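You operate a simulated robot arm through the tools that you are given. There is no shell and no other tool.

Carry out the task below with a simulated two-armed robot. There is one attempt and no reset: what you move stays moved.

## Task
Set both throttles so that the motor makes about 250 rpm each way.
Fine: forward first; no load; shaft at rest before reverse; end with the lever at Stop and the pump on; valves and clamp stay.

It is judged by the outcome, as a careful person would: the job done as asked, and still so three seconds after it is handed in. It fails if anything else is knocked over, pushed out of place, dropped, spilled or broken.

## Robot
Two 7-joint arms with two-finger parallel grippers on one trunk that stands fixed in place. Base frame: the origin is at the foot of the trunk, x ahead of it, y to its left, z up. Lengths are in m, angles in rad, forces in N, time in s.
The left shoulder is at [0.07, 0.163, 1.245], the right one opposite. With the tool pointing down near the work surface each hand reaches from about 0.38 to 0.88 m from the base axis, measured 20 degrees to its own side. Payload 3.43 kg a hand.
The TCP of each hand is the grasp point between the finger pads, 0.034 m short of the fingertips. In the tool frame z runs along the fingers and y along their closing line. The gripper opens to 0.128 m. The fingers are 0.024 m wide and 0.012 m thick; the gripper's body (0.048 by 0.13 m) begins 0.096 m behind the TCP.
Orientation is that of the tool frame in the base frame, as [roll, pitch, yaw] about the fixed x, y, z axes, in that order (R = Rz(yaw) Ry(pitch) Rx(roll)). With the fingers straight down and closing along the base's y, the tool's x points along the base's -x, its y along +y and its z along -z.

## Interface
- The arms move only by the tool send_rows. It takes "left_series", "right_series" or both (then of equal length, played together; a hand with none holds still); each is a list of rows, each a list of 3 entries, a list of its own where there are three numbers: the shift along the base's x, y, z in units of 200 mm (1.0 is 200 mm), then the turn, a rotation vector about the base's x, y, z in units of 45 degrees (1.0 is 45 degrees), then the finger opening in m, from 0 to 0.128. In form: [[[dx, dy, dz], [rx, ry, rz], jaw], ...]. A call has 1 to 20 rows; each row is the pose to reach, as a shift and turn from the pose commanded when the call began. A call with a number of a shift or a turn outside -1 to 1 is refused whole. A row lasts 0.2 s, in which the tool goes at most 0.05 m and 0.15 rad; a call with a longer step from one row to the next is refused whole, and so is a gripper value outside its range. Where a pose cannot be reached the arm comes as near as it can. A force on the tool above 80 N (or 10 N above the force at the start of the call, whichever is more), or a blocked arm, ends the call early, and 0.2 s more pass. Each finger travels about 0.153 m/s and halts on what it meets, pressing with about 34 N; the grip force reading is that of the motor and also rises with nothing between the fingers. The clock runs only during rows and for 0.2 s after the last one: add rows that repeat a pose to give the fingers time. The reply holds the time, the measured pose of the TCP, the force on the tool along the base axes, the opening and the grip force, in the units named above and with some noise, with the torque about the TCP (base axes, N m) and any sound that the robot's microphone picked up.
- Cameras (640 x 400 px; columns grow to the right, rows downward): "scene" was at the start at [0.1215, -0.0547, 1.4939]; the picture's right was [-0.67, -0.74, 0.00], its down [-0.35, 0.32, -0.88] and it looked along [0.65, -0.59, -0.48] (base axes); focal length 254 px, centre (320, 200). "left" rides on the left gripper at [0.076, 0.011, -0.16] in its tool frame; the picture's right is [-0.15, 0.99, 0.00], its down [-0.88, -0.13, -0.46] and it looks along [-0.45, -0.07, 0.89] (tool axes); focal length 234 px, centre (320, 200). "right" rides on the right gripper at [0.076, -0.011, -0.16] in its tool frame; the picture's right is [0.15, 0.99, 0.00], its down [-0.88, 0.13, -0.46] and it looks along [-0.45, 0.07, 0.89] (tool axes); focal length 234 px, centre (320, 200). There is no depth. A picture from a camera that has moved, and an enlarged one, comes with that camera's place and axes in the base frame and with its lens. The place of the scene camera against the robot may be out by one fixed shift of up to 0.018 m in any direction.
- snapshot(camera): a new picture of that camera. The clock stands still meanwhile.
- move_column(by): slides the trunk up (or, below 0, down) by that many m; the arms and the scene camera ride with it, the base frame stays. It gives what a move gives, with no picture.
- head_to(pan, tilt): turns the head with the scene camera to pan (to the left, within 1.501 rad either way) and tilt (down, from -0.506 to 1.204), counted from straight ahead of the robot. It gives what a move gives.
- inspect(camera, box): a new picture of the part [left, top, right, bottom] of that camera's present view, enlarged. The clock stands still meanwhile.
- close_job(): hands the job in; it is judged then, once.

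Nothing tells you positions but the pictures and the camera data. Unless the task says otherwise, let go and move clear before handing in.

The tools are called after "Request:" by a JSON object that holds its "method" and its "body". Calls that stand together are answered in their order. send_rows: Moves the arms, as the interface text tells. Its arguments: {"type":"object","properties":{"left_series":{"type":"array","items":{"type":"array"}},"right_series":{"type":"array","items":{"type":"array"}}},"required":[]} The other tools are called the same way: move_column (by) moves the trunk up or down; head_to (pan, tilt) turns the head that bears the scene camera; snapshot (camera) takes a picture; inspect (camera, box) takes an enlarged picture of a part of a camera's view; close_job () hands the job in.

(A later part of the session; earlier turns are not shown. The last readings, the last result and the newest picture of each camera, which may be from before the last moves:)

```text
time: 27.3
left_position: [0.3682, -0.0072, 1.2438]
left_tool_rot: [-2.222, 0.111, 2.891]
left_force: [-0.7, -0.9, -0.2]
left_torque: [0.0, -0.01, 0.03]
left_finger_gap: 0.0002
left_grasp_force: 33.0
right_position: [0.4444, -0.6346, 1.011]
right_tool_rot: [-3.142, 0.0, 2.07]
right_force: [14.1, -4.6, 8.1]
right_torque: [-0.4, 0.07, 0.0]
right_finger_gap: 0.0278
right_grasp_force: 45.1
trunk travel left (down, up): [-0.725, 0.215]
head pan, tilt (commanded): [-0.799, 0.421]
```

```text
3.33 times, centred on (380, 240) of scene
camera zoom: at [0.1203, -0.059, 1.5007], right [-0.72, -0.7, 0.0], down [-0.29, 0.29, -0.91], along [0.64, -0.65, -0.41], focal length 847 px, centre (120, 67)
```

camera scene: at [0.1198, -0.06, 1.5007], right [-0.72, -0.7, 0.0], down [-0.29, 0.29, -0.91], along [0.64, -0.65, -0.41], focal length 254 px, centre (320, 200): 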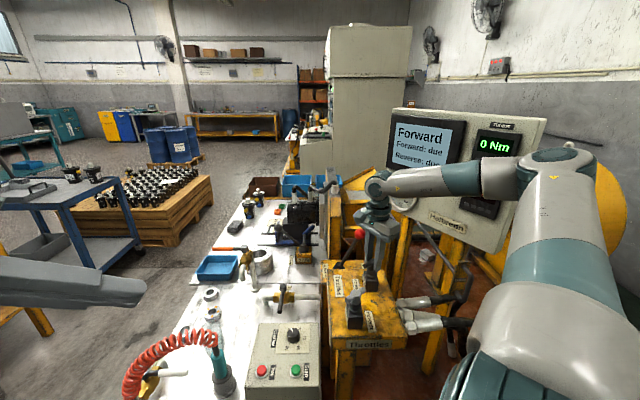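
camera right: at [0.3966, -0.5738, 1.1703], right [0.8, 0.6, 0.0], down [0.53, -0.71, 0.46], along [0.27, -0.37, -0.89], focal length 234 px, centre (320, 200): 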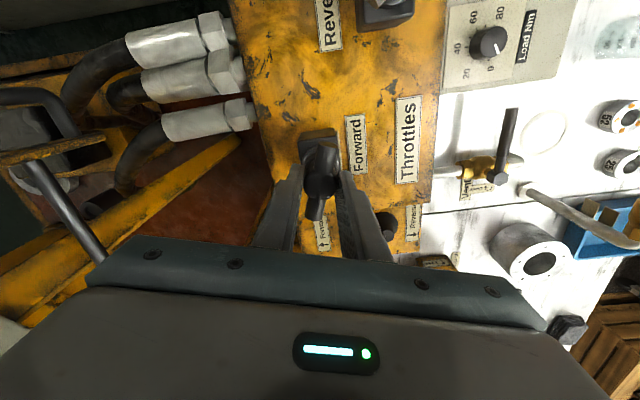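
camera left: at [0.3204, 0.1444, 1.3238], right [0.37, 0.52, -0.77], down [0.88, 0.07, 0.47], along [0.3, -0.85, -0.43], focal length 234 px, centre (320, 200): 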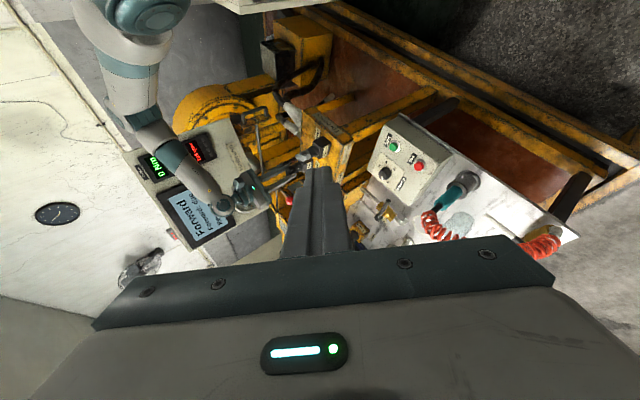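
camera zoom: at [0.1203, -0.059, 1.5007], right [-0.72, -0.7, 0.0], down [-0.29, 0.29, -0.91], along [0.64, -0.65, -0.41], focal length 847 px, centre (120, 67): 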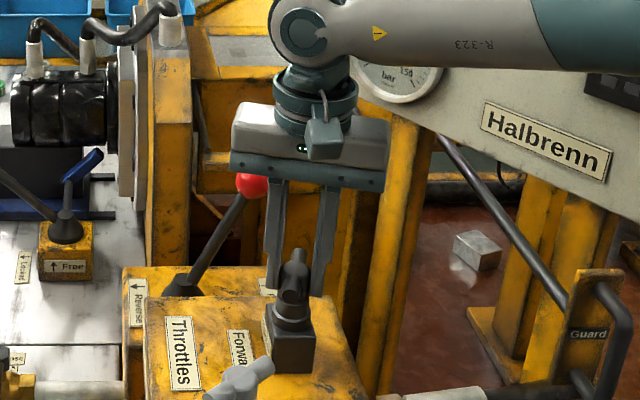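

Forward now shows 220 rpm after 40° in total, about 1.5 rpm per degree. I'll turn another 15° and hold for the speed to settle.

Request:
{"method": "send_rows", "body": {"right_series": [[[0.005, 0, 0], [0, 0, 0.11], 0.01], [[0.005, 0, 0], [0, 0, 0.22], 0.01], [[0.005, 0, 0], [0, 0, 0.333], 0.01], [[0.005, 0, 0], [0, 0, 0.333], 0.01], [[0.005, 0, 0], [0, 0, 0.333], 0.01], [[0.005, 0, 0], [0, 0, 0.333], 0.01], [[0.005, 0, 0], [0, 0, 0.333], 0.01], [[0.005, 0, 0], [0, 0, 0.333], 0.01]]}}

Request:
{"method": "inspect", "body": {"camera": "left", "box": [165, 105, 245, 175]}}

Request:
{"method": "snapshot", "body": {"camera": "right"}}

```text
time: 29.1
left_position: [0.3695, -0.0048, 1.2421]
left_tool_rot: [-2.221, 0.112, 2.891]
left_force: [-0.6, -0.2, -0.2]
left_torque: [-0.01, -0.02, 0.01]
left_finger_gap: 0.0002
left_grasp_force: 32.9
right_position: [0.4438, -0.6352, 1.0115]
right_tool_rot: [3.14, -0.001, 2.331]
right_force: [7.5, 7.9, -7.6]
right_torque: [0.57, -0.66, -0.03]
right_finger_gap: 0.0275
right_grasp_force: 44.4
trunk travel left (down, up): [-0.725, 0.215]
head pan, tilt (commanded): [-0.799, 0.421]
```

```text
5.71 times, centred on (205, 140) of left
camera zoom: at [0.3205, 0.1443, 1.3237], right [0.37, 0.52, -0.77], down [0.88, 0.07, 0.47], along [0.3, -0.85, -0.43], focal length 1338 px, centre (977, 543)
```

zoom: 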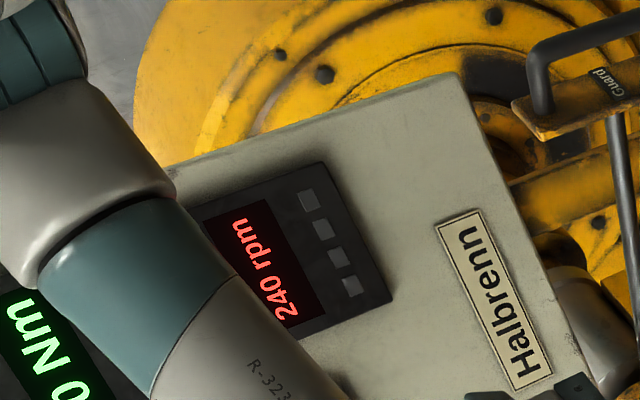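

```text
taken
camera right: at [0.383, -0.5879, 1.1705], right [0.62, 0.79, 0.0], down [0.7, -0.55, 0.45], along [0.36, -0.28, -0.89], focal length 234 px, centre (320, 200)
```

right: 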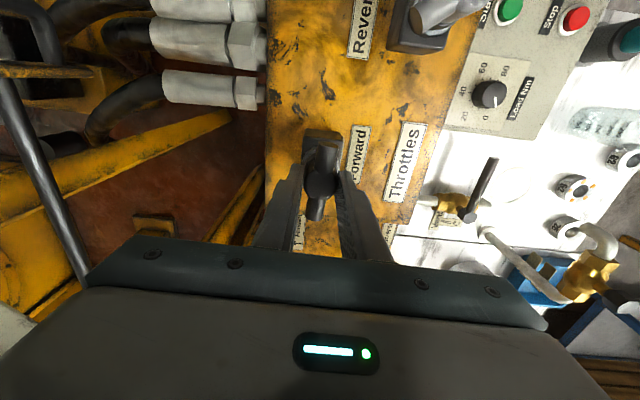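

Now 240 rpm after 55°. I'll nudge another 4° and see the next displayed value.

Request:
{"method": "send_rows", "body": {"right_series": [[[0, 0, 0], [0, 0, 0.045], 0.01], [[0, 0, 0], [0, 0, 0.089], 0.01], [[0, 0, 0], [0, 0, 0.089], 0.01], [[0, 0, 0], [0, 0, 0.089], 0.01], [[0, 0, 0], [0, 0, 0.089], 0.01], [[0, 0, 0], [0, 0, 0.089], 0.01], [[0, 0, 0], [0, 0, 0.089], 0.01]]}}

Request:
{"method": "inspect", "body": {"camera": "left", "box": [165, 105, 245, 175]}}

```text
time: 30.7
left_position: [0.3694, -0.0056, 1.2436]
left_tool_rot: [-2.221, 0.111, 2.89]
left_force: [1.0, -0.7, 0.9]
left_torque: [0.0, 0.04, 0.0]
left_finger_gap: 0.0
left_grasp_force: 32.8
right_position: [0.4446, -0.6348, 1.0119]
right_tool_rot: [3.141, 0.0, 2.399]
right_force: [3.0, 10.8, -13.3]
right_torque: [0.84, -0.4, 0.01]
right_finger_gap: 0.0277
right_grasp_force: 45.0
trunk travel left (down, up): [-0.725, 0.215]
head pan, tilt (commanded): [-0.799, 0.421]
```

```text
5.71 times, centred on (205, 140) of left
camera zoom: at [0.3201, 0.1441, 1.3238], right [0.38, 0.52, -0.77], down [0.88, 0.07, 0.48], along [0.3, -0.85, -0.43], focal length 1338 px, centre (977, 543)
```

zoom: 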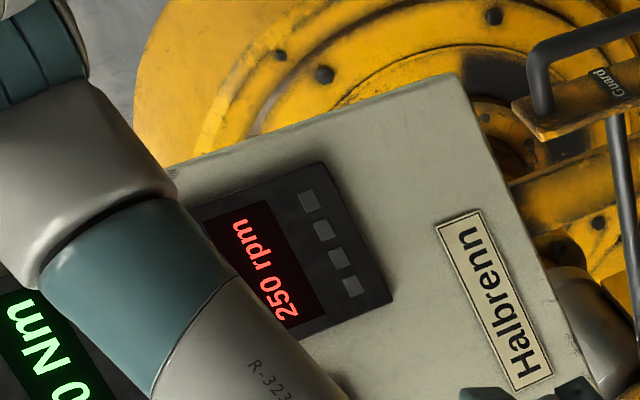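

The speed reads 250 rpm forward. I'll check what the status screen says before letting go.

Request:
{"method": "snapshot", "body": {"camera": "scene"}}

Request:
{"method": "inspect", "body": {"camera": "scene", "box": [380, 100, 540, 240]}}

Request:
{"method": "inspect", "body": {"camera": "left", "box": [120, 120, 300, 260]}}

```text
taken
camera scene: at [0.12, -0.0594, 1.5006], right [-0.72, -0.7, 0.0], down [-0.29, 0.29, -0.91], along [0.64, -0.65, -0.41], focal length 254 px, centre (320, 200)
```

scene: 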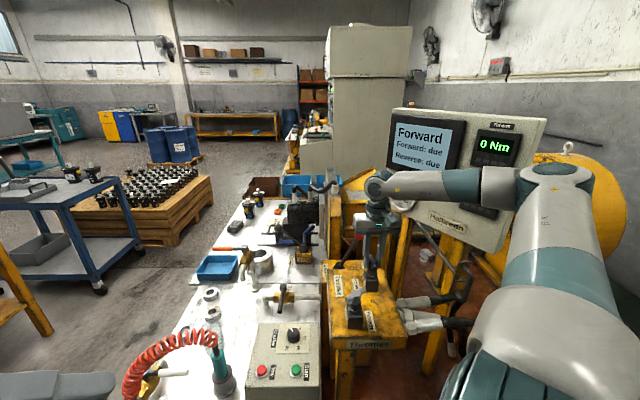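

```text
2.86 times, centred on (460, 170) of scene
camera zoom: at [0.12, -0.0594, 1.5006], right [-0.72, -0.7, 0.0], down [-0.29, 0.29, -0.91], along [0.64, -0.65, -0.41], focal length 726 px, centre (-80, 286)
```

zoom: 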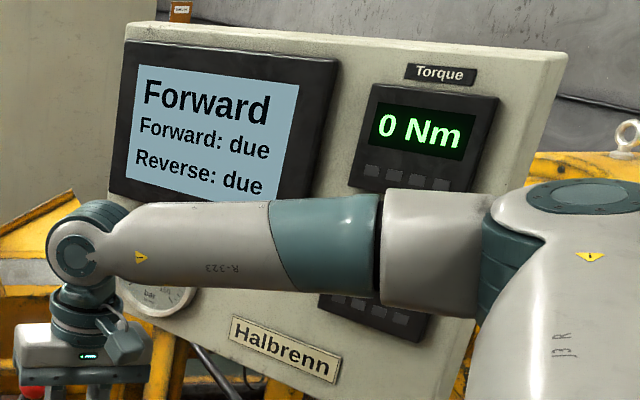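

```text
2.86 times, centred on (210, 190) of left
camera zoom: at [0.3201, 0.1441, 1.3238], right [0.38, 0.52, -0.77], down [0.88, 0.07, 0.48], along [0.3, -0.85, -0.43], focal length 669 px, centre (634, 229)
```

zoom: 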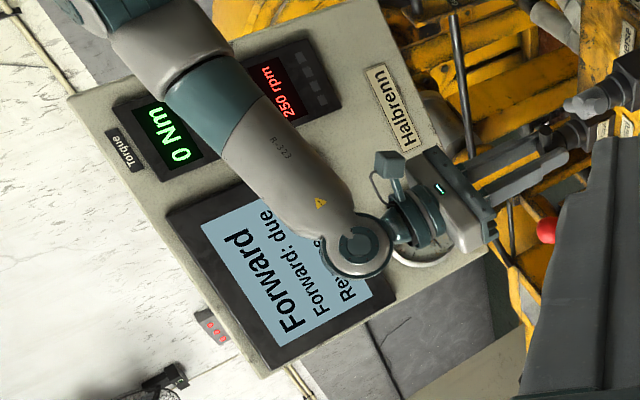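

The speed is 250 but the screen still says "Forward: due"; it may want the speed held for a while. I'll add about 1° to sit nearer mid-band and hold for a few seconds.

Request:
{"method": "send_rows", "body": {"right_series": [[[0, 0, 0], [0, 0, 0.025], 0.01], [[0, 0, 0], [0, 0, 0.025], 0.01], [[0, 0, 0], [0, 0, 0.025], 0.01], [[0, 0, 0], [0, 0, 0.025], 0.01], [[0, 0, 0], [0, 0, 0.025], 0.01], [[0, 0, 0], [0, 0, 0.025], 0.01], [[0, 0, 0], [0, 0, 0.025], 0.01], [[0, 0, 0], [0, 0, 0.025], 0.01], [[0, 0, 0], [0, 0, 0.025], 0.01], [[0, 0, 0], [0, 0, 0.025], 0.01], [[0, 0, 0], [0, 0, 0.025], 0.01], [[0, 0, 0], [0, 0, 0.025], 0.01]]}}

Request:
{"method": "inspect", "body": {"camera": "scene", "box": [380, 100, 540, 240]}}

Request:
{"method": "inspect", "body": {"camera": "left", "box": [165, 105, 245, 175]}}

```text
time: 33.3
left_position: [0.3684, -0.0054, 1.2457]
left_tool_rot: [-2.222, 0.111, 2.891]
left_force: [-0.5, 0.0, 0.3]
left_torque: [0.01, -0.01, 0.0]
left_finger_gap: 0.0001
left_grasp_force: 33.0
right_position: [0.445, -0.6352, 1.0114]
right_tool_rot: [-3.141, 0.0, 2.418]
right_force: [-2.4, 11.4, -16.4]
right_torque: [0.59, -0.24, 0.01]
right_finger_gap: 0.0277
right_grasp_force: 44.3
trunk travel left (down, up): [-0.725, 0.215]
head pan, tilt (commanded): [-0.799, 0.421]
```

```text
2.86 times, centred on (460, 170) of scene
camera zoom: at [0.1199, -0.0595, 1.5007], right [-0.72, -0.7, 0.0], down [-0.29, 0.29, -0.91], along [0.64, -0.65, -0.41], focal length 726 px, centre (-80, 286)
```

zoom: 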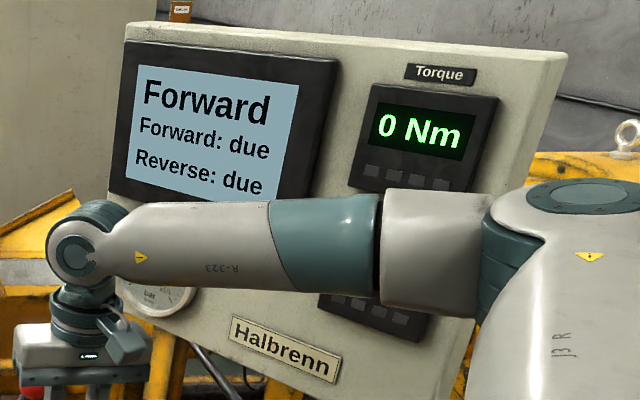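

```text
5.71 times, centred on (205, 140) of left
camera zoom: at [0.32, 0.144, 1.3239], right [0.38, 0.52, -0.77], down [0.88, 0.07, 0.48], along [0.3, -0.85, -0.43], focal length 1338 px, centre (977, 543)
```

zoom: 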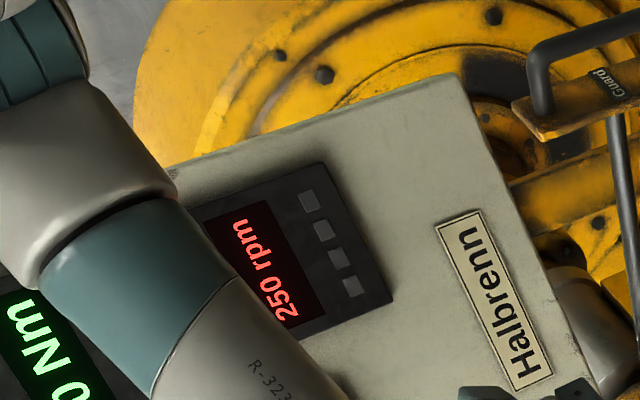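

The speed holds at 250. I'll open the fingers, lift straight off the handle, and read the panel again with nothing touching the throttle.

Request:
{"method": "send_rows", "body": {"right_series": [[[0, 0, 0], [0, 0, 0], 0.03], [[0, 0, 0], [0, 0, 0], 0.045], [[0, 0, 0], [0, 0, 0], 0.055], [[0, 0, 0], [0, 0, 0], 0.055], [[0, 0, 0.1], [0, 0, 0], 0.055], [[0, 0, 0.25], [0, 0, 0], 0.055], [[0, 0, 0.4], [0, 0, 0], 0.055], [[0, 0, 0.6], [0, 0, 0], 0.06], [[0, 0, 0.75], [0, 0, 0], 0.07], [[0, 0, 0.75], [0, 0, 0], 0.07]]}}

Request:
{"method": "snapshot", "body": {"camera": "scene"}}

Request:
{"method": "inspect", "body": {"camera": "scene", "box": [380, 100, 540, 240]}}

Request:
{"method": "inspect", "body": {"camera": "left", "box": [120, 100, 280, 240]}}

Request:
{"method": "snapshot", "body": {"camera": "right"}}

```text
time: 35.5
left_position: [0.3687, -0.0065, 1.2439]
left_tool_rot: [-2.223, 0.112, 2.888]
left_force: [0.4, 0.0, 0.3]
left_torque: [0.01, 0.03, -0.03]
left_finger_gap: 0.0
left_grasp_force: 32.8
right_position: [0.4418, -0.6364, 1.1625]
right_tool_rot: [3.14, 0.0, 2.42]
right_force: [0.4, 0.0, 0.2]
right_torque: [0.01, 0.01, -0.01]
right_finger_gap: 0.0702
right_grasp_force: 0.0
trunk travel left (down, up): [-0.725, 0.215]
head pan, tilt (commanded): [-0.799, 0.421]
```

```text
taken
camera scene: at [0.1188, -0.0602, 1.5007], right [-0.72, -0.7, 0.0], down [-0.28, 0.29, -0.91], along [0.64, -0.65, -0.41], focal length 254 px, centre (320, 200)
```

scene: 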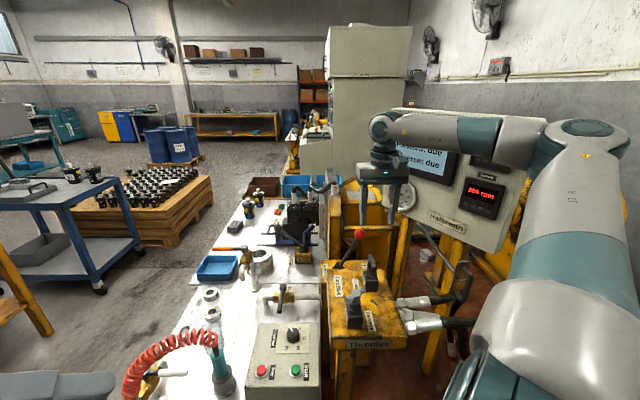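

```text
2.86 times, centred on (460, 170) of scene
camera zoom: at [0.1188, -0.0602, 1.5007], right [-0.72, -0.7, 0.0], down [-0.28, 0.29, -0.91], along [0.64, -0.65, -0.41], focal length 726 px, centre (-80, 286)
```

zoom: 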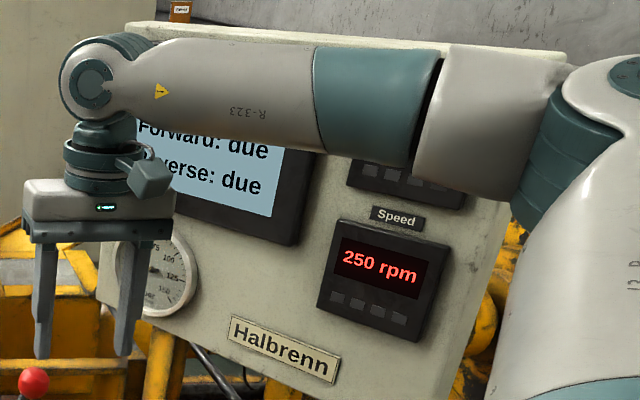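

```text
2.86 times, centred on (200, 170) of left
camera zoom: at [0.3191, 0.1434, 1.3242], right [0.38, 0.52, -0.77], down [0.88, 0.07, 0.48], along [0.3, -0.85, -0.43], focal length 669 px, centre (663, 286)
```

zoom: 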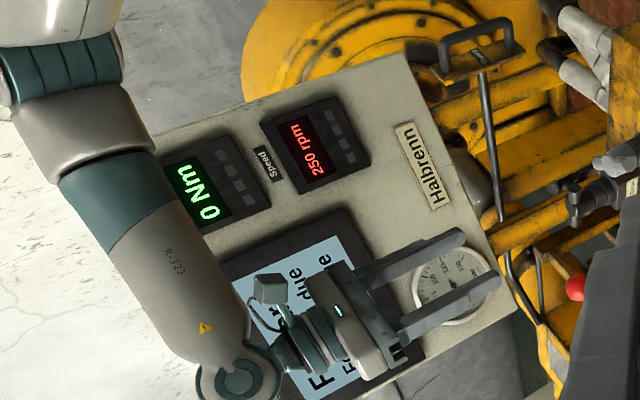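

```text
taken
camera right: at [0.3773, -0.5945, 1.3207], right [0.54, 0.84, 0.0], down [0.75, -0.49, 0.46], along [0.38, -0.25, -0.89], focal length 234 px, centre (320, 200)
```

right: 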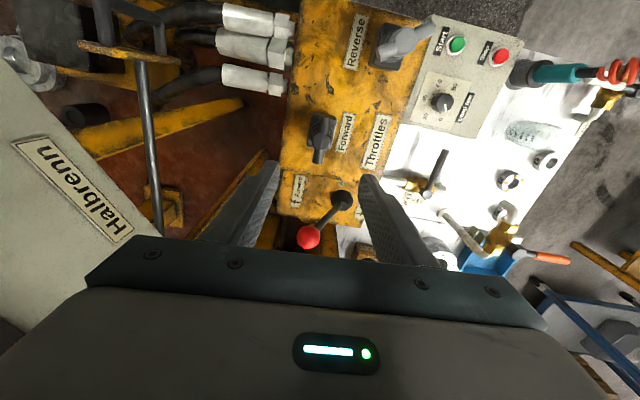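

Forward holds 250 rpm hands-off. The lever knob now sits near (0.560, -0.732, 1.004); I'll tilt the hand back and move to just short of it, leaving the fingers 70 mm open.

Request:
{"method": "send_rows", "body": {"right_series": [[[0.04, -0.03, 0.0], [-0.087, -0.096, 0], 0.07], [[0.09, -0.07, 0.0], [-0.173, -0.193, 0], 0.07], [[0.14, -0.11, -0.02], [-0.26, -0.289, 0], 0.07], [[0.2, -0.15, -0.08], [-0.347, -0.385, 0], 0.07], [[0.26, -0.19, -0.16], [-0.433, -0.482, 0], 0.07], [[0.314, -0.228, -0.23], [-0.52, -0.578, 0], 0.07], [[0.314, -0.228, -0.23], [-0.52, -0.578, 0], 0.07]]}}

Request:
{"method": "snapshot", "body": {"camera": "right"}}

Request:
{"method": "snapshot", "body": {"camera": "scene"}}

Request:
{"method": "inspect", "body": {"camera": "left", "box": [120, 100, 280, 240]}}

```text
time: 37.1
left_position: [0.3679, -0.0064, 1.2452]
left_tool_rot: [-2.221, 0.111, 2.889]
left_force: [0.3, -0.1, 0.8]
left_torque: [-0.02, -0.01, 0.01]
left_finger_gap: 0.0001
left_grasp_force: 32.6
right_position: [0.5063, -0.6797, 1.1183]
right_tool_rot: [-3.137, 0.613, 2.421]
right_force: [-0.6, -0.5, -0.3]
right_torque: [0.0, 0.0, 0.01]
right_finger_gap: 0.0698
right_grasp_force: 0.1
trunk travel left (down, up): [-0.725, 0.215]
head pan, tilt (commanded): [-0.799, 0.421]
```

```text
taken
camera right: at [0.3833, -0.5869, 1.2035], right [0.57, 0.82, -0.09], down [0.43, -0.2, 0.88], along [0.7, -0.54, -0.47], focal length 234 px, centre (320, 200)
```

right: 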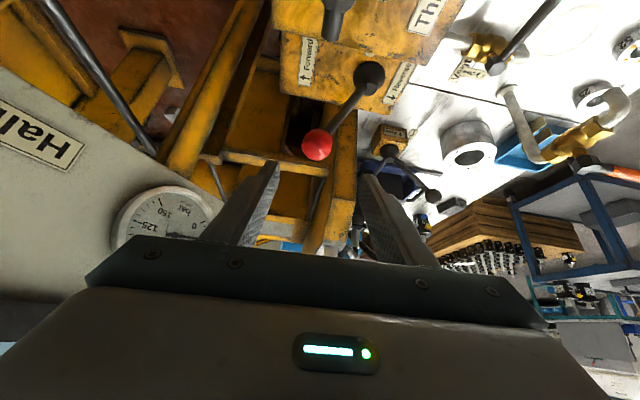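

```text
taken
camera scene: at [0.1186, -0.0594, 1.5008], right [-0.72, -0.7, 0.0], down [-0.28, 0.29, -0.91], along [0.64, -0.65, -0.41], focal length 254 px, centre (320, 200)
```

scene: 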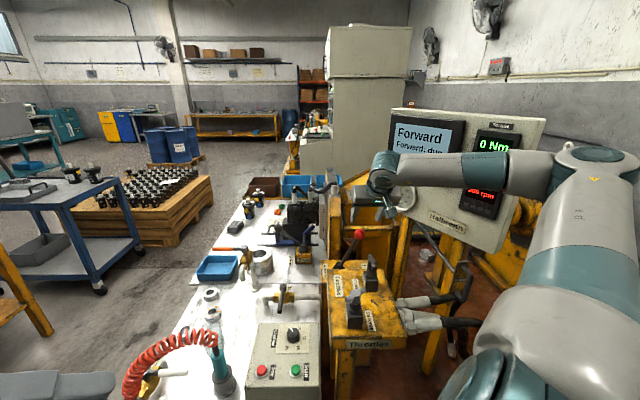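

```text
2.86 times, centred on (200, 170) of left
camera zoom: at [0.3189, 0.144, 1.3242], right [0.38, 0.52, -0.77], down [0.88, 0.07, 0.48], along [0.3, -0.85, -0.43], focal length 669 px, centre (663, 286)
```

zoom: 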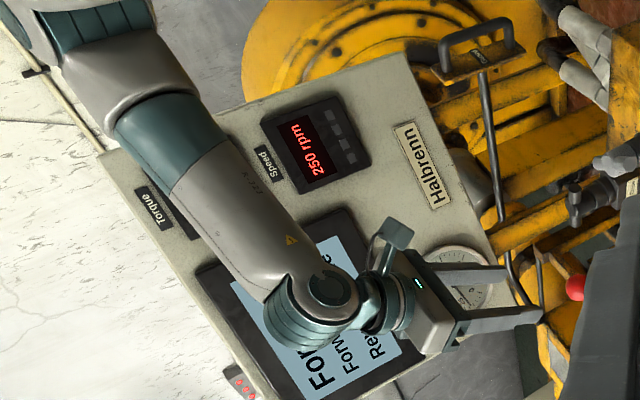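

Still 250 rpm; I'll now advance so the fingers straddle the knob at its Forward position, then narrow them to 48 mm for a controlled return to Stop.

Request:
{"method": "send_rows", "body": {"right_series": [[[0.04, -0.041, -0.084], [0, 0, 0], 0.07], [[0.08, -0.082, -0.168], [0, 0, 0], 0.07], [[0.12, -0.122, -0.253], [0, 0, 0], 0.07], [[0.16, -0.163, -0.337], [0, 0, 0], 0.07], [[0.2, -0.204, -0.421], [0, 0, 0], 0.07], [[0.235, -0.24, -0.495], [0, 0, 0], 0.07], [[0.266, -0.2715, -0.56], [0, 0, 0], 0.07], [[0.266, -0.2715, -0.56], [0, 0, 0], 0.06], [[0.266, -0.2715, -0.56], [0, 0, 0], 0.05]]}}

Request:
{"method": "snapshot", "body": {"camera": "right"}}

Request:
{"method": "inspect", "body": {"camera": "scene", "box": [310, 170, 420, 290]}}

Request:
{"method": "inspect", "body": {"camera": "left", "box": [120, 100, 280, 240]}}

```text
time: 39.1
left_position: [0.3685, -0.0075, 1.2435]
left_tool_rot: [-2.224, 0.111, 2.891]
left_force: [-0.7, 0.1, 0.2]
left_torque: [-0.01, -0.01, -0.01]
left_finger_gap: 0.0
left_grasp_force: 32.7
right_position: [0.559, -0.7353, 1.0036]
right_tool_rot: [-3.137, 0.612, 2.421]
right_force: [0.1, -0.1, -0.6]
right_torque: [0.0, -0.01, 0.01]
right_finger_gap: 0.0499
right_grasp_force: 0.1
trunk travel left (down, up): [-0.725, 0.215]
head pan, tilt (commanded): [-0.799, 0.421]
```

```text
taken
camera right: at [0.4361, -0.643, 1.0905], right [0.57, 0.82, -0.09], down [0.43, -0.2, 0.88], along [0.7, -0.54, -0.47], focal length 234 px, centre (320, 200)
```

right: 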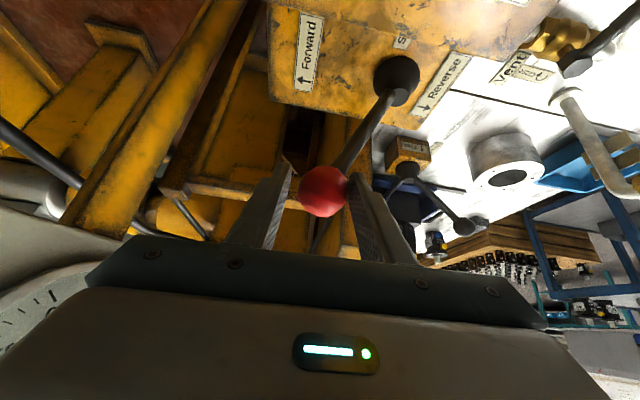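

```text
3.33 times, centred on (365, 230) of scene
camera zoom: at [0.1188, -0.0597, 1.5008], right [-0.72, -0.7, 0.0], down [-0.28, 0.29, -0.91], along [0.64, -0.65, -0.41], focal length 847 px, centre (170, 100)
```

zoom: 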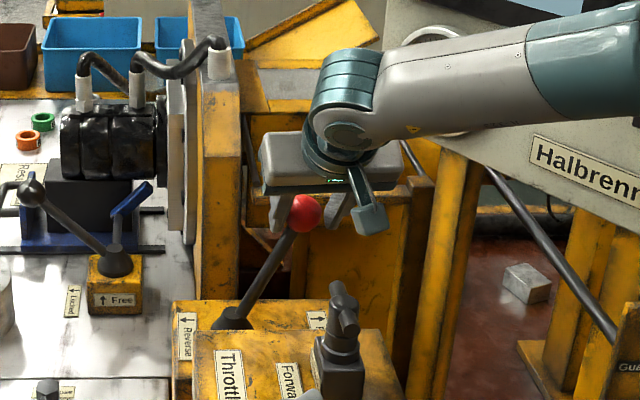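

```text
2.86 times, centred on (200, 170) of left
camera zoom: at [0.319, 0.1438, 1.3242], right [0.38, 0.52, -0.77], down [0.88, 0.07, 0.48], along [0.3, -0.85, -0.43], focal length 669 px, centre (663, 286)
```

zoom: 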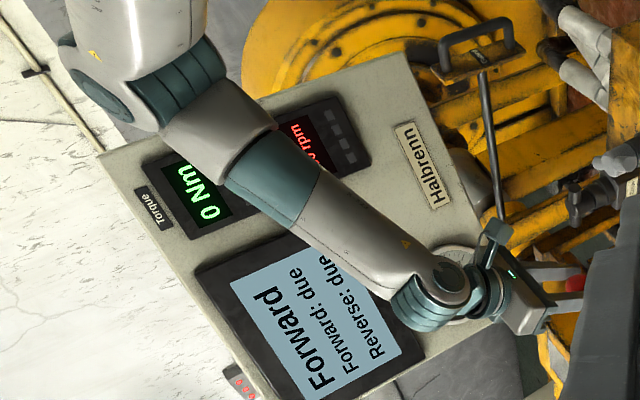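

The knob is centred between the fingers. I'll carry the lever back along its arc to the upright (Stop) position; the narrow gap limits any overshoot to about 6 mm.

Request:
{"method": "send_rows", "body": {"right_series": [[[0.045, 0.043, 0.02], [0, 0, 0], 0.05], [[0.09, 0.086, 0.037], [0, 0, 0], 0.05], [[0.135, 0.13, 0.051], [0, 0, 0], 0.05], [[0.18, 0.173, 0.062], [0, 0, 0], 0.05], [[0.225, 0.215, 0.07], [0, 0, 0], 0.05], [[0.265, 0.254, 0.075], [0, 0, 0], 0.05], [[0.265, 0.254, 0.075], [0, 0, 0], 0.05]]}}

Request:
{"method": "snapshot", "body": {"camera": "right"}}

Request:
{"method": "inspect", "body": {"camera": "scene", "box": [310, 170, 420, 290]}}

Request:
{"method": "inspect", "body": {"camera": "left", "box": [120, 100, 280, 240]}}

```text
time: 40.7
left_position: [0.3683, -0.0065, 1.2433]
left_tool_rot: [-2.225, 0.112, 2.89]
left_force: [0.3, -0.8, 0.1]
left_torque: [0.0, -0.04, -0.02]
left_finger_gap: 0.0
left_grasp_force: 33.3
right_position: [0.6126, -0.6847, 1.0184]
right_tool_rot: [-3.137, 0.612, 2.421]
right_force: [0.3, -0.1, -0.2]
right_torque: [-0.01, -0.01, -0.01]
right_finger_gap: 0.05
right_grasp_force: 0.1
trunk travel left (down, up): [-0.725, 0.215]
head pan, tilt (commanded): [-0.799, 0.421]
```

```text
taken
camera right: at [0.4888, -0.5917, 1.1055], right [0.57, 0.82, -0.09], down [0.43, -0.2, 0.88], along [0.7, -0.53, -0.47], focal length 234 px, centre (320, 200)
```

right: 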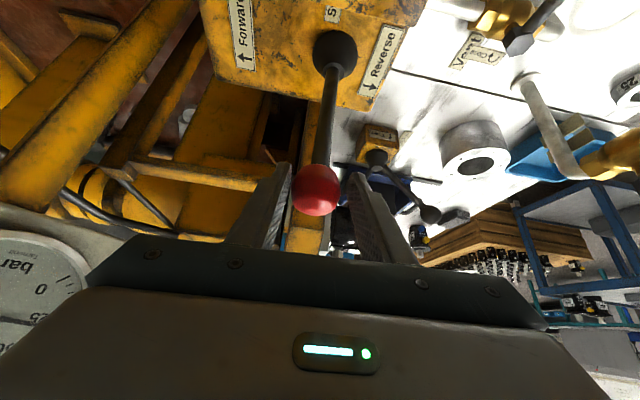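

```text
3.33 times, centred on (365, 230) of scene
camera zoom: at [0.1183, -0.0598, 1.5008], right [-0.72, -0.7, 0.0], down [-0.28, 0.29, -0.91], along [0.64, -0.65, -0.41], focal length 847 px, centre (170, 100)
```

zoom: 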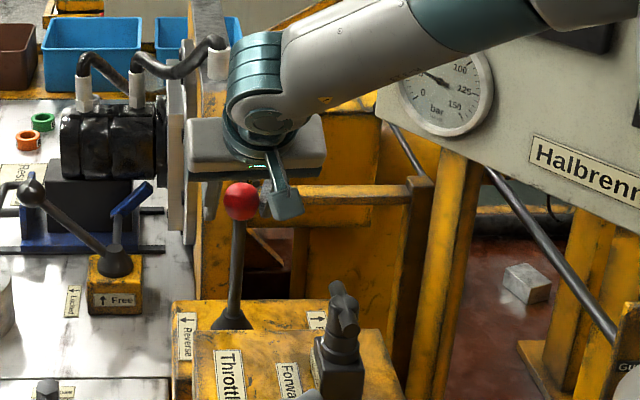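

```text
2.86 times, centred on (200, 170) of left
camera zoom: at [0.3186, 0.1437, 1.3243], right [0.38, 0.52, -0.77], down [0.88, 0.07, 0.48], along [0.3, -0.85, -0.43], focal length 669 px, centre (663, 286)
```

zoom: 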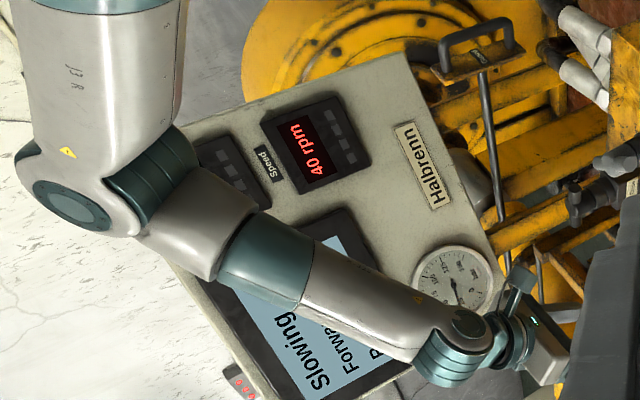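

The lever is back upright, the screen says "Slowing" and speed is falling through 40 rpm. I'll hold still until the shaft is fully at rest.

Request:
{"method": "send_rows", "body": {"right_series": [[[0, 0, 0], [0, 0, 0], 0.055], [[0, 0, 0], [0, 0, 0], 0.06], [[0, 0, 0], [0, 0, 0], 0.06], [[0, 0, 0], [0, 0, 0], 0.06], [[0, 0, 0], [0, 0, 0], 0.06], [[0, 0, 0], [0, 0, 0], 0.06], [[0, 0, 0], [0, 0, 0], 0.06], [[0, 0, 0], [0, 0, 0], 0.06], [[0, 0, 0], [0, 0, 0], 0.06], [[0, 0, 0], [0, 0, 0], 0.06]]}}

Request:
{"method": "inspect", "body": {"camera": "left", "box": [120, 100, 280, 240]}}

Request:
{"method": "inspect", "body": {"camera": "scene", "box": [370, 90, 530, 230]}}

Request:
{"method": "inspect", "body": {"camera": "right", "box": [220, 0, 420, 240]}}

```text
time: 42.9
left_position: [0.3682, -0.0066, 1.2431]
left_tool_rot: [-2.222, 0.111, 2.888]
left_force: [0.1, -0.2, 0.6]
left_torque: [0.01, -0.01, -0.01]
left_finger_gap: 0.0
left_grasp_force: 32.8
right_position: [0.6107, -0.6848, 1.0191]
right_tool_rot: [-3.137, 0.611, 2.419]
right_force: [0.4, -0.3, 0.6]
right_torque: [0.05, -0.02, -0.01]
right_finger_gap: 0.0602
right_grasp_force: 0.0
trunk travel left (down, up): [-0.725, 0.215]
head pan, tilt (commanded): [-0.799, 0.421]
```

```text
2.86 times, centred on (200, 170) of left
camera zoom: at [0.3189, 0.1439, 1.3242], right [0.38, 0.52, -0.77], down [0.88, 0.07, 0.48], along [0.3, -0.85, -0.43], focal length 669 px, centre (663, 286)
```

zoom: 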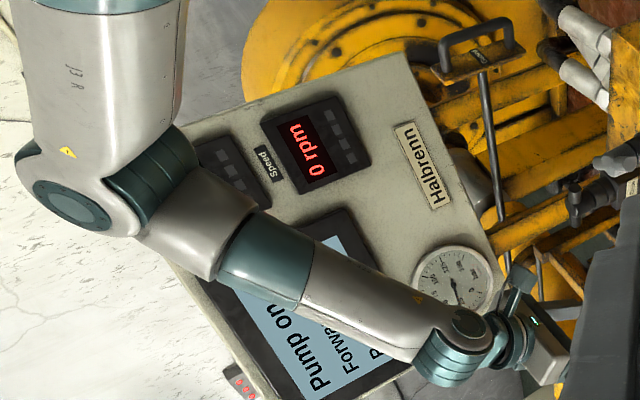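

```text
2.86 times, centred on (450, 160) of scene
camera zoom: at [0.1186, -0.0596, 1.5008], right [-0.72, -0.7, 0.0], down [-0.28, 0.29, -0.91], along [0.64, -0.65, -0.41], focal length 726 px, centre (-51, 314)
```

zoom: 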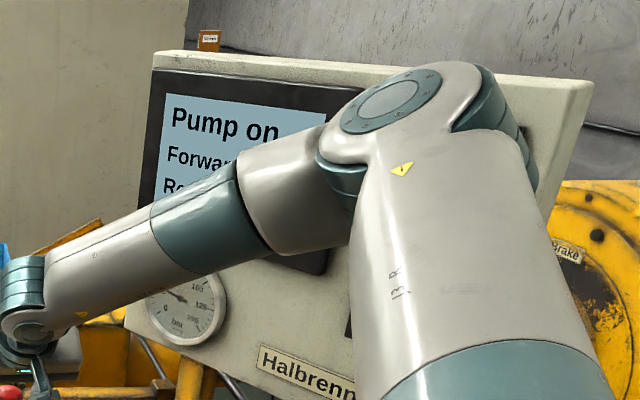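

```text
1.67 times, centred on (320, 120) of right
camera zoom: at [0.4887, -0.5918, 1.1055], right [0.57, 0.82, -0.09], down [0.43, -0.2, 0.88], along [0.7, -0.54, -0.47], focal length 390 px, centre (320, 333)
```

zoom: 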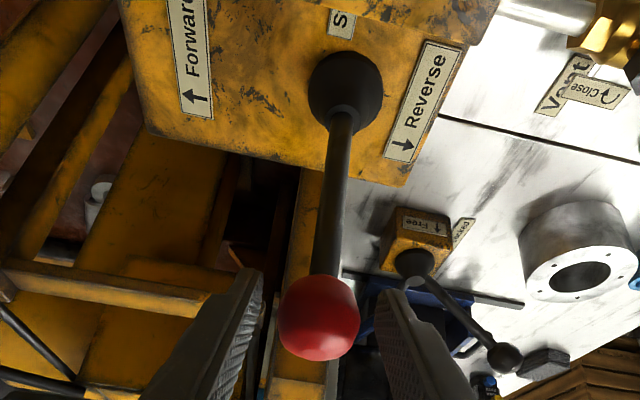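

The shaft is at rest (0 rpm, "Pump on"). Before reversing I want to see the Forward status line, so I'll back the hand off the knob.

Request:
{"method": "send_rows", "body": {"right_series": [[[0, 0, 0], [0, 0, 0], 0.07], [[-0.05, 0.045, 0.096], [0, 0, 0], 0.07], [[-0.11, 0.097, 0.2], [0, 0, 0], 0.07], [[-0.17, 0.15, 0.32], [0, 0, 0], 0.07], [[-0.23, 0.2, 0.43], [0, 0, 0], 0.07], [[-0.29, 0.255, 0.55], [0, 0, 0], 0.07], [[-0.35, 0.31, 0.66], [0, 0, 0], 0.07], [[-0.41, 0.36, 0.77], [0, 0, 0], 0.07]]}}

Request:
{"method": "snapshot", "body": {"camera": "scene"}}

Request:
{"method": "inspect", "body": {"camera": "scene", "box": [370, 90, 530, 230]}}

Request:
{"method": "inspect", "body": {"camera": "left", "box": [120, 100, 280, 240]}}

```text
time: 44.7
left_position: [0.3676, -0.0048, 1.2438]
left_tool_rot: [-2.222, 0.114, 2.893]
left_force: [0.4, -0.8, -0.4]
left_torque: [0.0, -0.01, 0.01]
left_finger_gap: 0.0
left_grasp_force: 33.6
right_position: [0.5292, -0.6119, 1.174]
right_tool_rot: [-3.136, 0.613, 2.419]
right_force: [0.0, 0.5, -0.5]
right_torque: [-0.01, -0.04, 0.03]
right_finger_gap: 0.0697
right_grasp_force: 0.0
trunk travel left (down, up): [-0.725, 0.215]
head pan, tilt (commanded): [-0.799, 0.421]
```

```text
taken
camera scene: at [0.1174, -0.0588, 1.5009], right [-0.72, -0.7, 0.0], down [-0.28, 0.29, -0.91], along [0.64, -0.65, -0.41], focal length 254 px, centre (320, 200)
```

scene: 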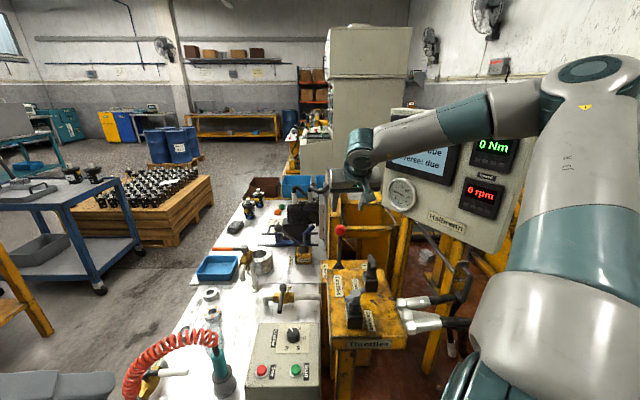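

```text
2.86 times, centred on (450, 160) of scene
camera zoom: at [0.1174, -0.0588, 1.5009], right [-0.72, -0.7, 0.0], down [-0.28, 0.29, -0.91], along [0.64, -0.65, -0.41], focal length 726 px, centre (-51, 314)
```

zoom: 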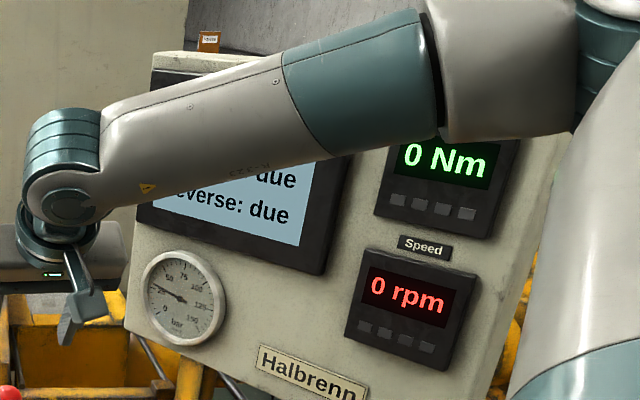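

```text
2.86 times, centred on (200, 170) of left
camera zoom: at [0.3178, 0.1446, 1.3244], right [0.38, 0.52, -0.77], down [0.88, 0.07, 0.48], along [0.3, -0.85, -0.43], focal length 669 px, centre (663, 286)
```

zoom: 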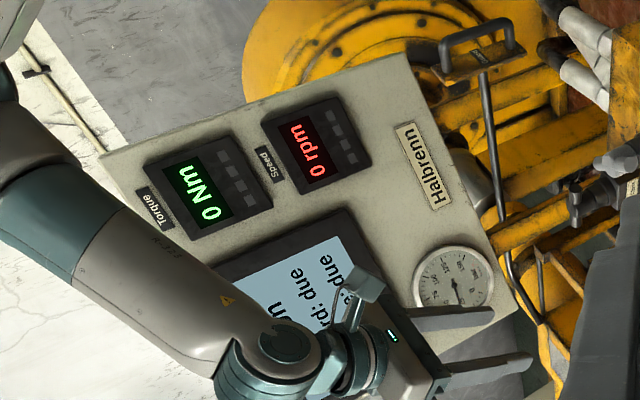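

Forward still reads "due" with the shaft at 0, though it ran at 250 for about 9 s. Before reversing I'll run Forward once more, longer and hands-off, to confirm the setting and see whether the status changes.

Request:
{"method": "send_rows", "body": {"right_series": [[[0.06, -0.053, -0.113], [0, 0, 0], 0.07], [[0.12, -0.105, -0.225], [0, 0, 0], 0.07], [[0.18, -0.158, -0.338], [0, 0, 0], 0.07], [[0.24, -0.211, -0.451], [0, 0, 0], 0.07], [[0.3, -0.263, -0.563], [0, 0, 0], 0.07], [[0.36, -0.316, -0.676], [0, 0, 0], 0.07], [[0.41, -0.36, -0.77], [0, 0, 0], 0.07], [[0.41, -0.36, -0.77], [0, 0, 0], 0.06], [[0.41, -0.36, -0.77], [0, 0, 0], 0.05], [[0.368, -0.399, -0.772], [0, 0, 0], 0.05], [[0.326, -0.439, -0.778], [0, 0, 0], 0.05], [[0.283, -0.478, -0.788], [0, 0, 0], 0.05], [[0.241, -0.517, -0.803], [0, 0, 0], 0.05], [[0.199, -0.557, -0.82], [0, 0, 0], 0.05], [[0.157, -0.596, -0.835], [0, 0, 0], 0.05], [[0.157, -0.596, -0.835], [0, 0, 0], 0.05]]}}

Request:
{"method": "snapshot", "body": {"camera": "right"}}

Request:
{"method": "inspect", "body": {"camera": "scene", "box": [310, 170, 420, 290]}}

Request:
{"method": "inspect", "body": {"camera": "left", "box": [120, 100, 280, 240]}}

```text
time: 48.1
left_position: [0.3689, -0.0059, 1.2442]
left_tool_rot: [-2.222, 0.112, 2.889]
left_force: [-0.3, -0.5, 0.6]
left_torque: [0.01, 0.02, 0.03]
left_finger_gap: 0.0
left_grasp_force: 32.5
right_position: [0.5612, -0.7314, 1.0053]
right_tool_rot: [-3.136, 0.614, 2.42]
right_force: [0.1, -0.2, -0.8]
right_torque: [0.03, -0.02, 0.0]
right_finger_gap: 0.05
right_grasp_force: 0.0
trunk travel left (down, up): [-0.725, 0.215]
head pan, tilt (commanded): [-0.799, 0.421]
```

```text
taken
camera right: at [0.4384, -0.6381, 1.0918], right [0.57, 0.82, -0.09], down [0.43, -0.2, 0.88], along [0.7, -0.54, -0.47], focal length 234 px, centre (320, 200)
```

right: 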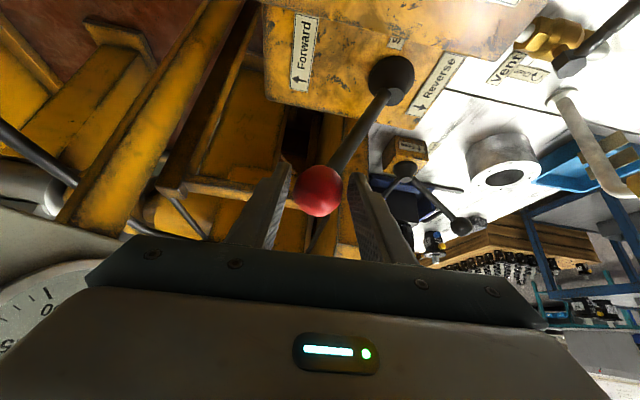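

```text
3.33 times, centred on (365, 230) of scene
camera zoom: at [0.1189, -0.0593, 1.5008], right [-0.72, -0.7, 0.0], down [-0.28, 0.29, -0.91], along [0.64, -0.65, -0.41], focal length 847 px, centre (170, 100)
```

zoom: 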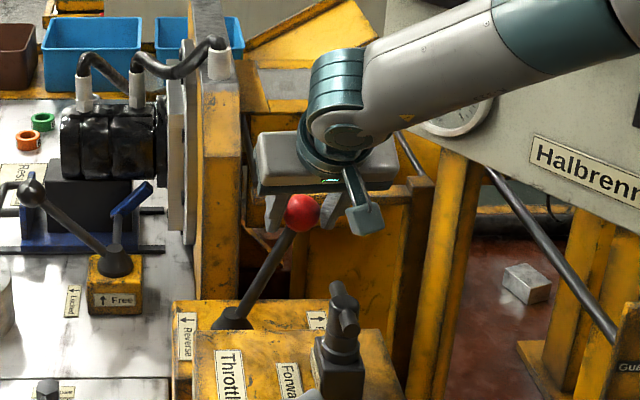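

```text
2.86 times, centred on (200, 170) of left
camera zoom: at [0.3192, 0.1441, 1.3241], right [0.38, 0.52, -0.77], down [0.88, 0.07, 0.48], along [0.3, -0.85, -0.43], focal length 669 px, centre (663, 286)
```

zoom: 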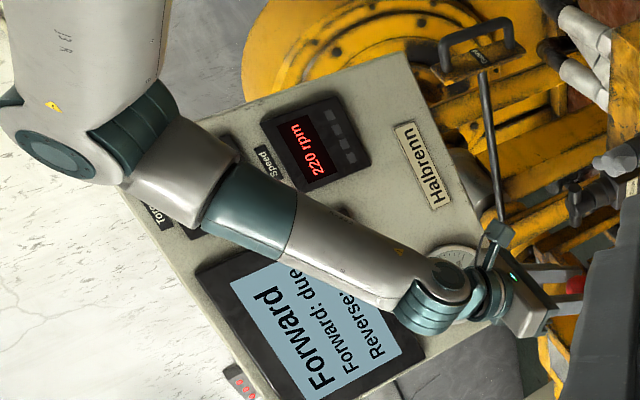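

Forward is running again (220 and rising), and both the speed and the status line are visible to the left camera here. I'll just wait a few seconds.

Request:
{"method": "send_rows", "body": {"right_series": [[[0, 0, 0], [0, 0, 0], 0.06], [[0, 0, 0], [0, 0, 0], 0.06], [[0, 0, 0], [0, 0, 0], 0.06], [[0, 0, 0], [0, 0, 0], 0.06], [[0, 0, 0], [0, 0, 0], 0.06], [[0, 0, 0], [0, 0, 0], 0.06], [[0, 0, 0], [0, 0, 0], 0.06], [[0, 0, 0], [0, 0, 0], 0.06], [[0, 0, 0], [0, 0, 0], 0.06], [[0, 0, 0], [0, 0, 0], 0.06], [[0, 0, 0], [0, 0, 0], 0.06], [[0, 0, 0], [0, 0, 0], 0.06], [[0, 0, 0], [0, 0, 0], 0.06], [[0, 0, 0], [0, 0, 0], 0.06], [[0, 0, 0], [0, 0, 0], 0.06], [[0, 0, 0], [0, 0, 0], 0.06], [[0, 0, 0], [0, 0, 0], 0.06], [[0, 0, 0], [0, 0, 0], 0.06], [[0, 0, 0], [0, 0, 0], 0.06], [[0, 0, 0], [0, 0, 0], 0.06]]}}

Request:
{"method": "inspect", "body": {"camera": "left", "box": [120, 100, 280, 240]}}

Request:
{"method": "send_rows", "body": {"right_series": [[[0, 0, 0], [0, 0, 0], 0.06], [[0, 0, 0], [0, 0, 0], 0.06], [[0, 0, 0], [0, 0, 0], 0.06], [[0, 0, 0], [0, 0, 0], 0.06], [[0, 0, 0], [0, 0, 0], 0.06], [[0, 0, 0], [0, 0, 0], 0.06], [[0, 0, 0], [0, 0, 0], 0.06], [[0, 0, 0], [0, 0, 0], 0.06], [[0, 0, 0], [0, 0, 0], 0.06], [[0, 0, 0], [0, 0, 0], 0.06], [[0, 0, 0], [0, 0, 0], 0.06], [[0, 0, 0], [0, 0, 0], 0.06], [[0, 0, 0], [0, 0, 0], 0.06], [[0, 0, 0], [0, 0, 0], 0.06], [[0, 0, 0], [0, 0, 0], 0.06], [[0, 0, 0], [0, 0, 0], 0.06], [[0, 0, 0], [0, 0, 0], 0.06], [[0, 0, 0], [0, 0, 0], 0.06], [[0, 0, 0], [0, 0, 0], 0.06], [[0, 0, 0], [0, 0, 0], 0.06]]}}

Request:
{"method": "inspect", "body": {"camera": "left", "box": [120, 100, 280, 240]}}

```text
time: 52.3
left_position: [0.3679, -0.0063, 1.2456]
left_tool_rot: [-2.223, 0.111, 2.888]
left_force: [0.1, 0.2, 0.5]
left_torque: [0.01, 0.0, 0.01]
left_finger_gap: 0.0
left_grasp_force: 33.2
right_position: [0.5604, -0.7311, 1.006]
right_tool_rot: [-3.136, 0.613, 2.42]
right_force: [0.1, 0.0, 0.1]
right_torque: [0.0, -0.01, 0.01]
right_finger_gap: 0.0598
right_grasp_force: 0.1
trunk travel left (down, up): [-0.725, 0.215]
head pan, tilt (commanded): [-0.799, 0.421]
```

```text
2.86 times, centred on (200, 170) of left
camera zoom: at [0.3189, 0.1439, 1.3242], right [0.38, 0.52, -0.77], down [0.88, 0.07, 0.48], along [0.3, -0.85, -0.43], focal length 669 px, centre (663, 286)
```

zoom: 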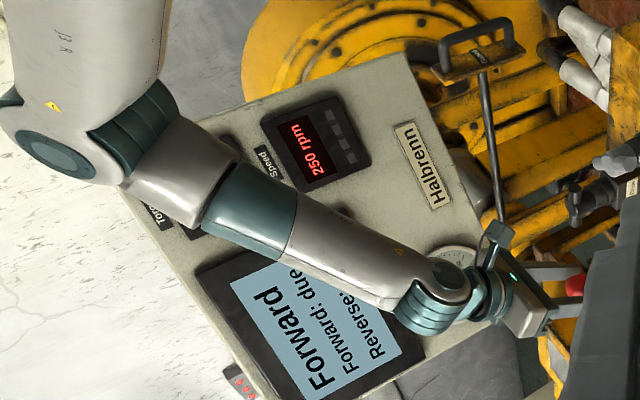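

```text
time: 56.5
left_position: [0.3681, -0.0059, 1.2445]
left_tool_rot: [-2.222, 0.111, 2.888]
left_force: [-0.2, 0.1, -0.5]
left_torque: [0.01, 0.01, 0.02]
left_finger_gap: 0.0001
left_grasp_force: 33.1
right_position: [0.561, -0.7318, 1.0057]
right_tool_rot: [-3.135, 0.613, 2.42]
right_force: [0.5, 0.0, -0.2]
right_torque: [-0.02, 0.05, -0.01]
right_finger_gap: 0.06
right_grasp_force: 0.1
trunk travel left (down, up): [-0.725, 0.215]
head pan, tilt (commanded): [-0.799, 0.421]
```

```text
2.86 times, centred on (200, 170) of left
camera zoom: at [0.3189, 0.1439, 1.3242], right [0.38, 0.52, -0.77], down [0.88, 0.07, 0.48], along [0.3, -0.85, -0.43], focal length 669 px, centre (663, 286)
```

zoom: 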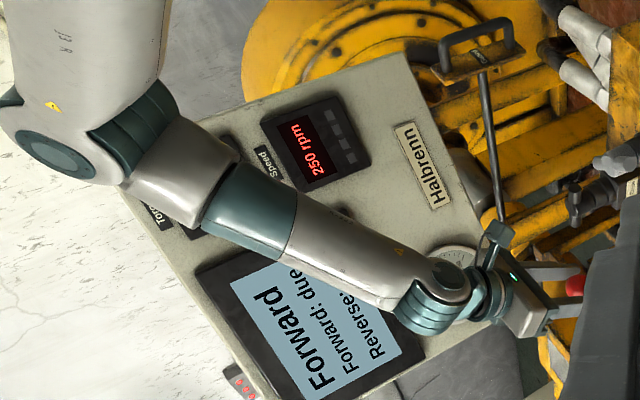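

Steady at 250 for 8 s and the status is unchanged. I'll give it one longer dwell to rule out a time requirement before moving on.

Request:
{"method": "send_rows", "body": {"right_series": [[[0, 0, 0], [0, 0, 0], 0.06], [[0, 0, 0], [0, 0, 0], 0.06], [[0, 0, 0], [0, 0, 0], 0.06], [[0, 0, 0], [0, 0, 0], 0.06], [[0, 0, 0], [0, 0, 0], 0.06], [[0, 0, 0], [0, 0, 0], 0.06], [[0, 0, 0], [0, 0, 0], 0.06], [[0, 0, 0], [0, 0, 0], 0.06], [[0, 0, 0], [0, 0, 0], 0.06], [[0, 0, 0], [0, 0, 0], 0.06], [[0, 0, 0], [0, 0, 0], 0.06], [[0, 0, 0], [0, 0, 0], 0.06], [[0, 0, 0], [0, 0, 0], 0.06], [[0, 0, 0], [0, 0, 0], 0.06], [[0, 0, 0], [0, 0, 0], 0.06], [[0, 0, 0], [0, 0, 0], 0.06], [[0, 0, 0], [0, 0, 0], 0.06], [[0, 0, 0], [0, 0, 0], 0.06], [[0, 0, 0], [0, 0, 0], 0.06], [[0, 0, 0], [0, 0, 0], 0.06]]}}

Request:
{"method": "send_rows", "body": {"right_series": [[[0, 0, 0], [0, 0, 0], 0.06], [[0, 0, 0], [0, 0, 0], 0.06], [[0, 0, 0], [0, 0, 0], 0.06], [[0, 0, 0], [0, 0, 0], 0.06], [[0, 0, 0], [0, 0, 0], 0.06], [[0, 0, 0], [0, 0, 0], 0.06], [[0, 0, 0], [0, 0, 0], 0.06], [[0, 0, 0], [0, 0, 0], 0.06], [[0, 0, 0], [0, 0, 0], 0.06], [[0, 0, 0], [0, 0, 0], 0.06], [[0, 0, 0], [0, 0, 0], 0.06], [[0, 0, 0], [0, 0, 0], 0.06], [[0, 0, 0], [0, 0, 0], 0.06], [[0, 0, 0], [0, 0, 0], 0.06], [[0, 0, 0], [0, 0, 0], 0.06], [[0, 0, 0], [0, 0, 0], 0.06], [[0, 0, 0], [0, 0, 0], 0.06], [[0, 0, 0], [0, 0, 0], 0.06], [[0, 0, 0], [0, 0, 0], 0.06], [[0, 0, 0], [0, 0, 0], 0.06]]}}

Request:
{"method": "send_rows", "body": {"right_series": [[[0, 0, 0], [0, 0, 0], 0.06], [[0, 0, 0], [0, 0, 0], 0.06], [[0, 0, 0], [0, 0, 0], 0.06], [[0, 0, 0], [0, 0, 0], 0.06], [[0, 0, 0], [0, 0, 0], 0.06], [[0, 0, 0], [0, 0, 0], 0.06], [[0, 0, 0], [0, 0, 0], 0.06], [[0, 0, 0], [0, 0, 0], 0.06], [[0, 0, 0], [0, 0, 0], 0.06], [[0, 0, 0], [0, 0, 0], 0.06], [[0, 0, 0], [0, 0, 0], 0.06], [[0, 0, 0], [0, 0, 0], 0.06], [[0, 0, 0], [0, 0, 0], 0.06], [[0, 0, 0], [0, 0, 0], 0.06], [[0, 0, 0], [0, 0, 0], 0.06], [[0, 0, 0], [0, 0, 0], 0.06], [[0, 0, 0], [0, 0, 0], 0.06], [[0, 0, 0], [0, 0, 0], 0.06], [[0, 0, 0], [0, 0, 0], 0.06], [[0, 0, 0], [0, 0, 0], 0.06]]}}

Request:
{"method": "inspect", "body": {"camera": "left", "box": [120, 100, 280, 240]}}

```text
time: 60.7
left_position: [0.3683, -0.0062, 1.2434]
left_tool_rot: [-2.221, 0.111, 2.888]
left_force: [1.0, -0.2, -0.2]
left_torque: [0.03, -0.03, 0.03]
left_finger_gap: 0.0
left_grasp_force: 33.0
right_position: [0.5596, -0.7317, 1.0062]
right_tool_rot: [-3.137, 0.613, 2.421]
right_force: [-0.3, 0.6, 0.3]
right_torque: [0.0, -0.03, -0.02]
right_finger_gap: 0.0599
right_grasp_force: 0.1
trunk travel left (down, up): [-0.725, 0.215]
head pan, tilt (commanded): [-0.799, 0.421]
```

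```text
time: 64.9
left_position: [0.3681, -0.0069, 1.2443]
left_tool_rot: [-2.221, 0.114, 2.89]
left_force: [0.2, 0.5, -0.3]
left_torque: [-0.01, -0.01, -0.03]
left_finger_gap: 0.0001
left_grasp_force: 32.8
right_position: [0.5613, -0.7324, 1.0047]
right_tool_rot: [-3.135, 0.613, 2.421]
right_force: [-0.5, 0.1, 0.2]
right_torque: [0.0, 0.0, 0.0]
right_finger_gap: 0.0601
right_grasp_force: 0.0
trunk travel left (down, up): [-0.725, 0.215]
head pan, tilt (commanded): [-0.799, 0.421]
```

```text
time: 69.1
left_position: [0.3688, -0.0064, 1.244]
left_tool_rot: [-2.222, 0.11, 2.89]
left_force: [0.0, 0.3, 0.4]
left_torque: [0.0, 0.01, 0.0]
left_finger_gap: 0.0
left_grasp_force: 32.8
right_position: [0.5616, -0.7326, 1.0054]
right_tool_rot: [-3.136, 0.612, 2.421]
right_force: [-0.1, 0.1, 0.5]
right_torque: [-0.02, 0.02, -0.03]
right_finger_gap: 0.0598
right_grasp_force: 0.1
trunk travel left (down, up): [-0.725, 0.215]
head pan, tilt (commanded): [-0.799, 0.421]
```

```text
2.86 times, centred on (200, 170) of left
camera zoom: at [0.3189, 0.1439, 1.3242], right [0.38, 0.52, -0.77], down [0.88, 0.07, 0.48], along [0.3, -0.85, -0.43], focal length 669 px, centre (663, 286)
```

zoom: 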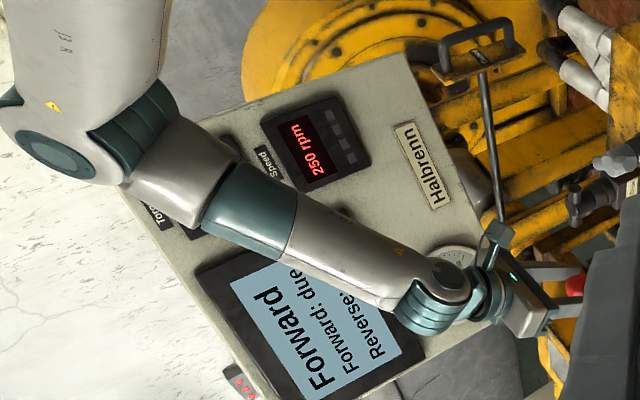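

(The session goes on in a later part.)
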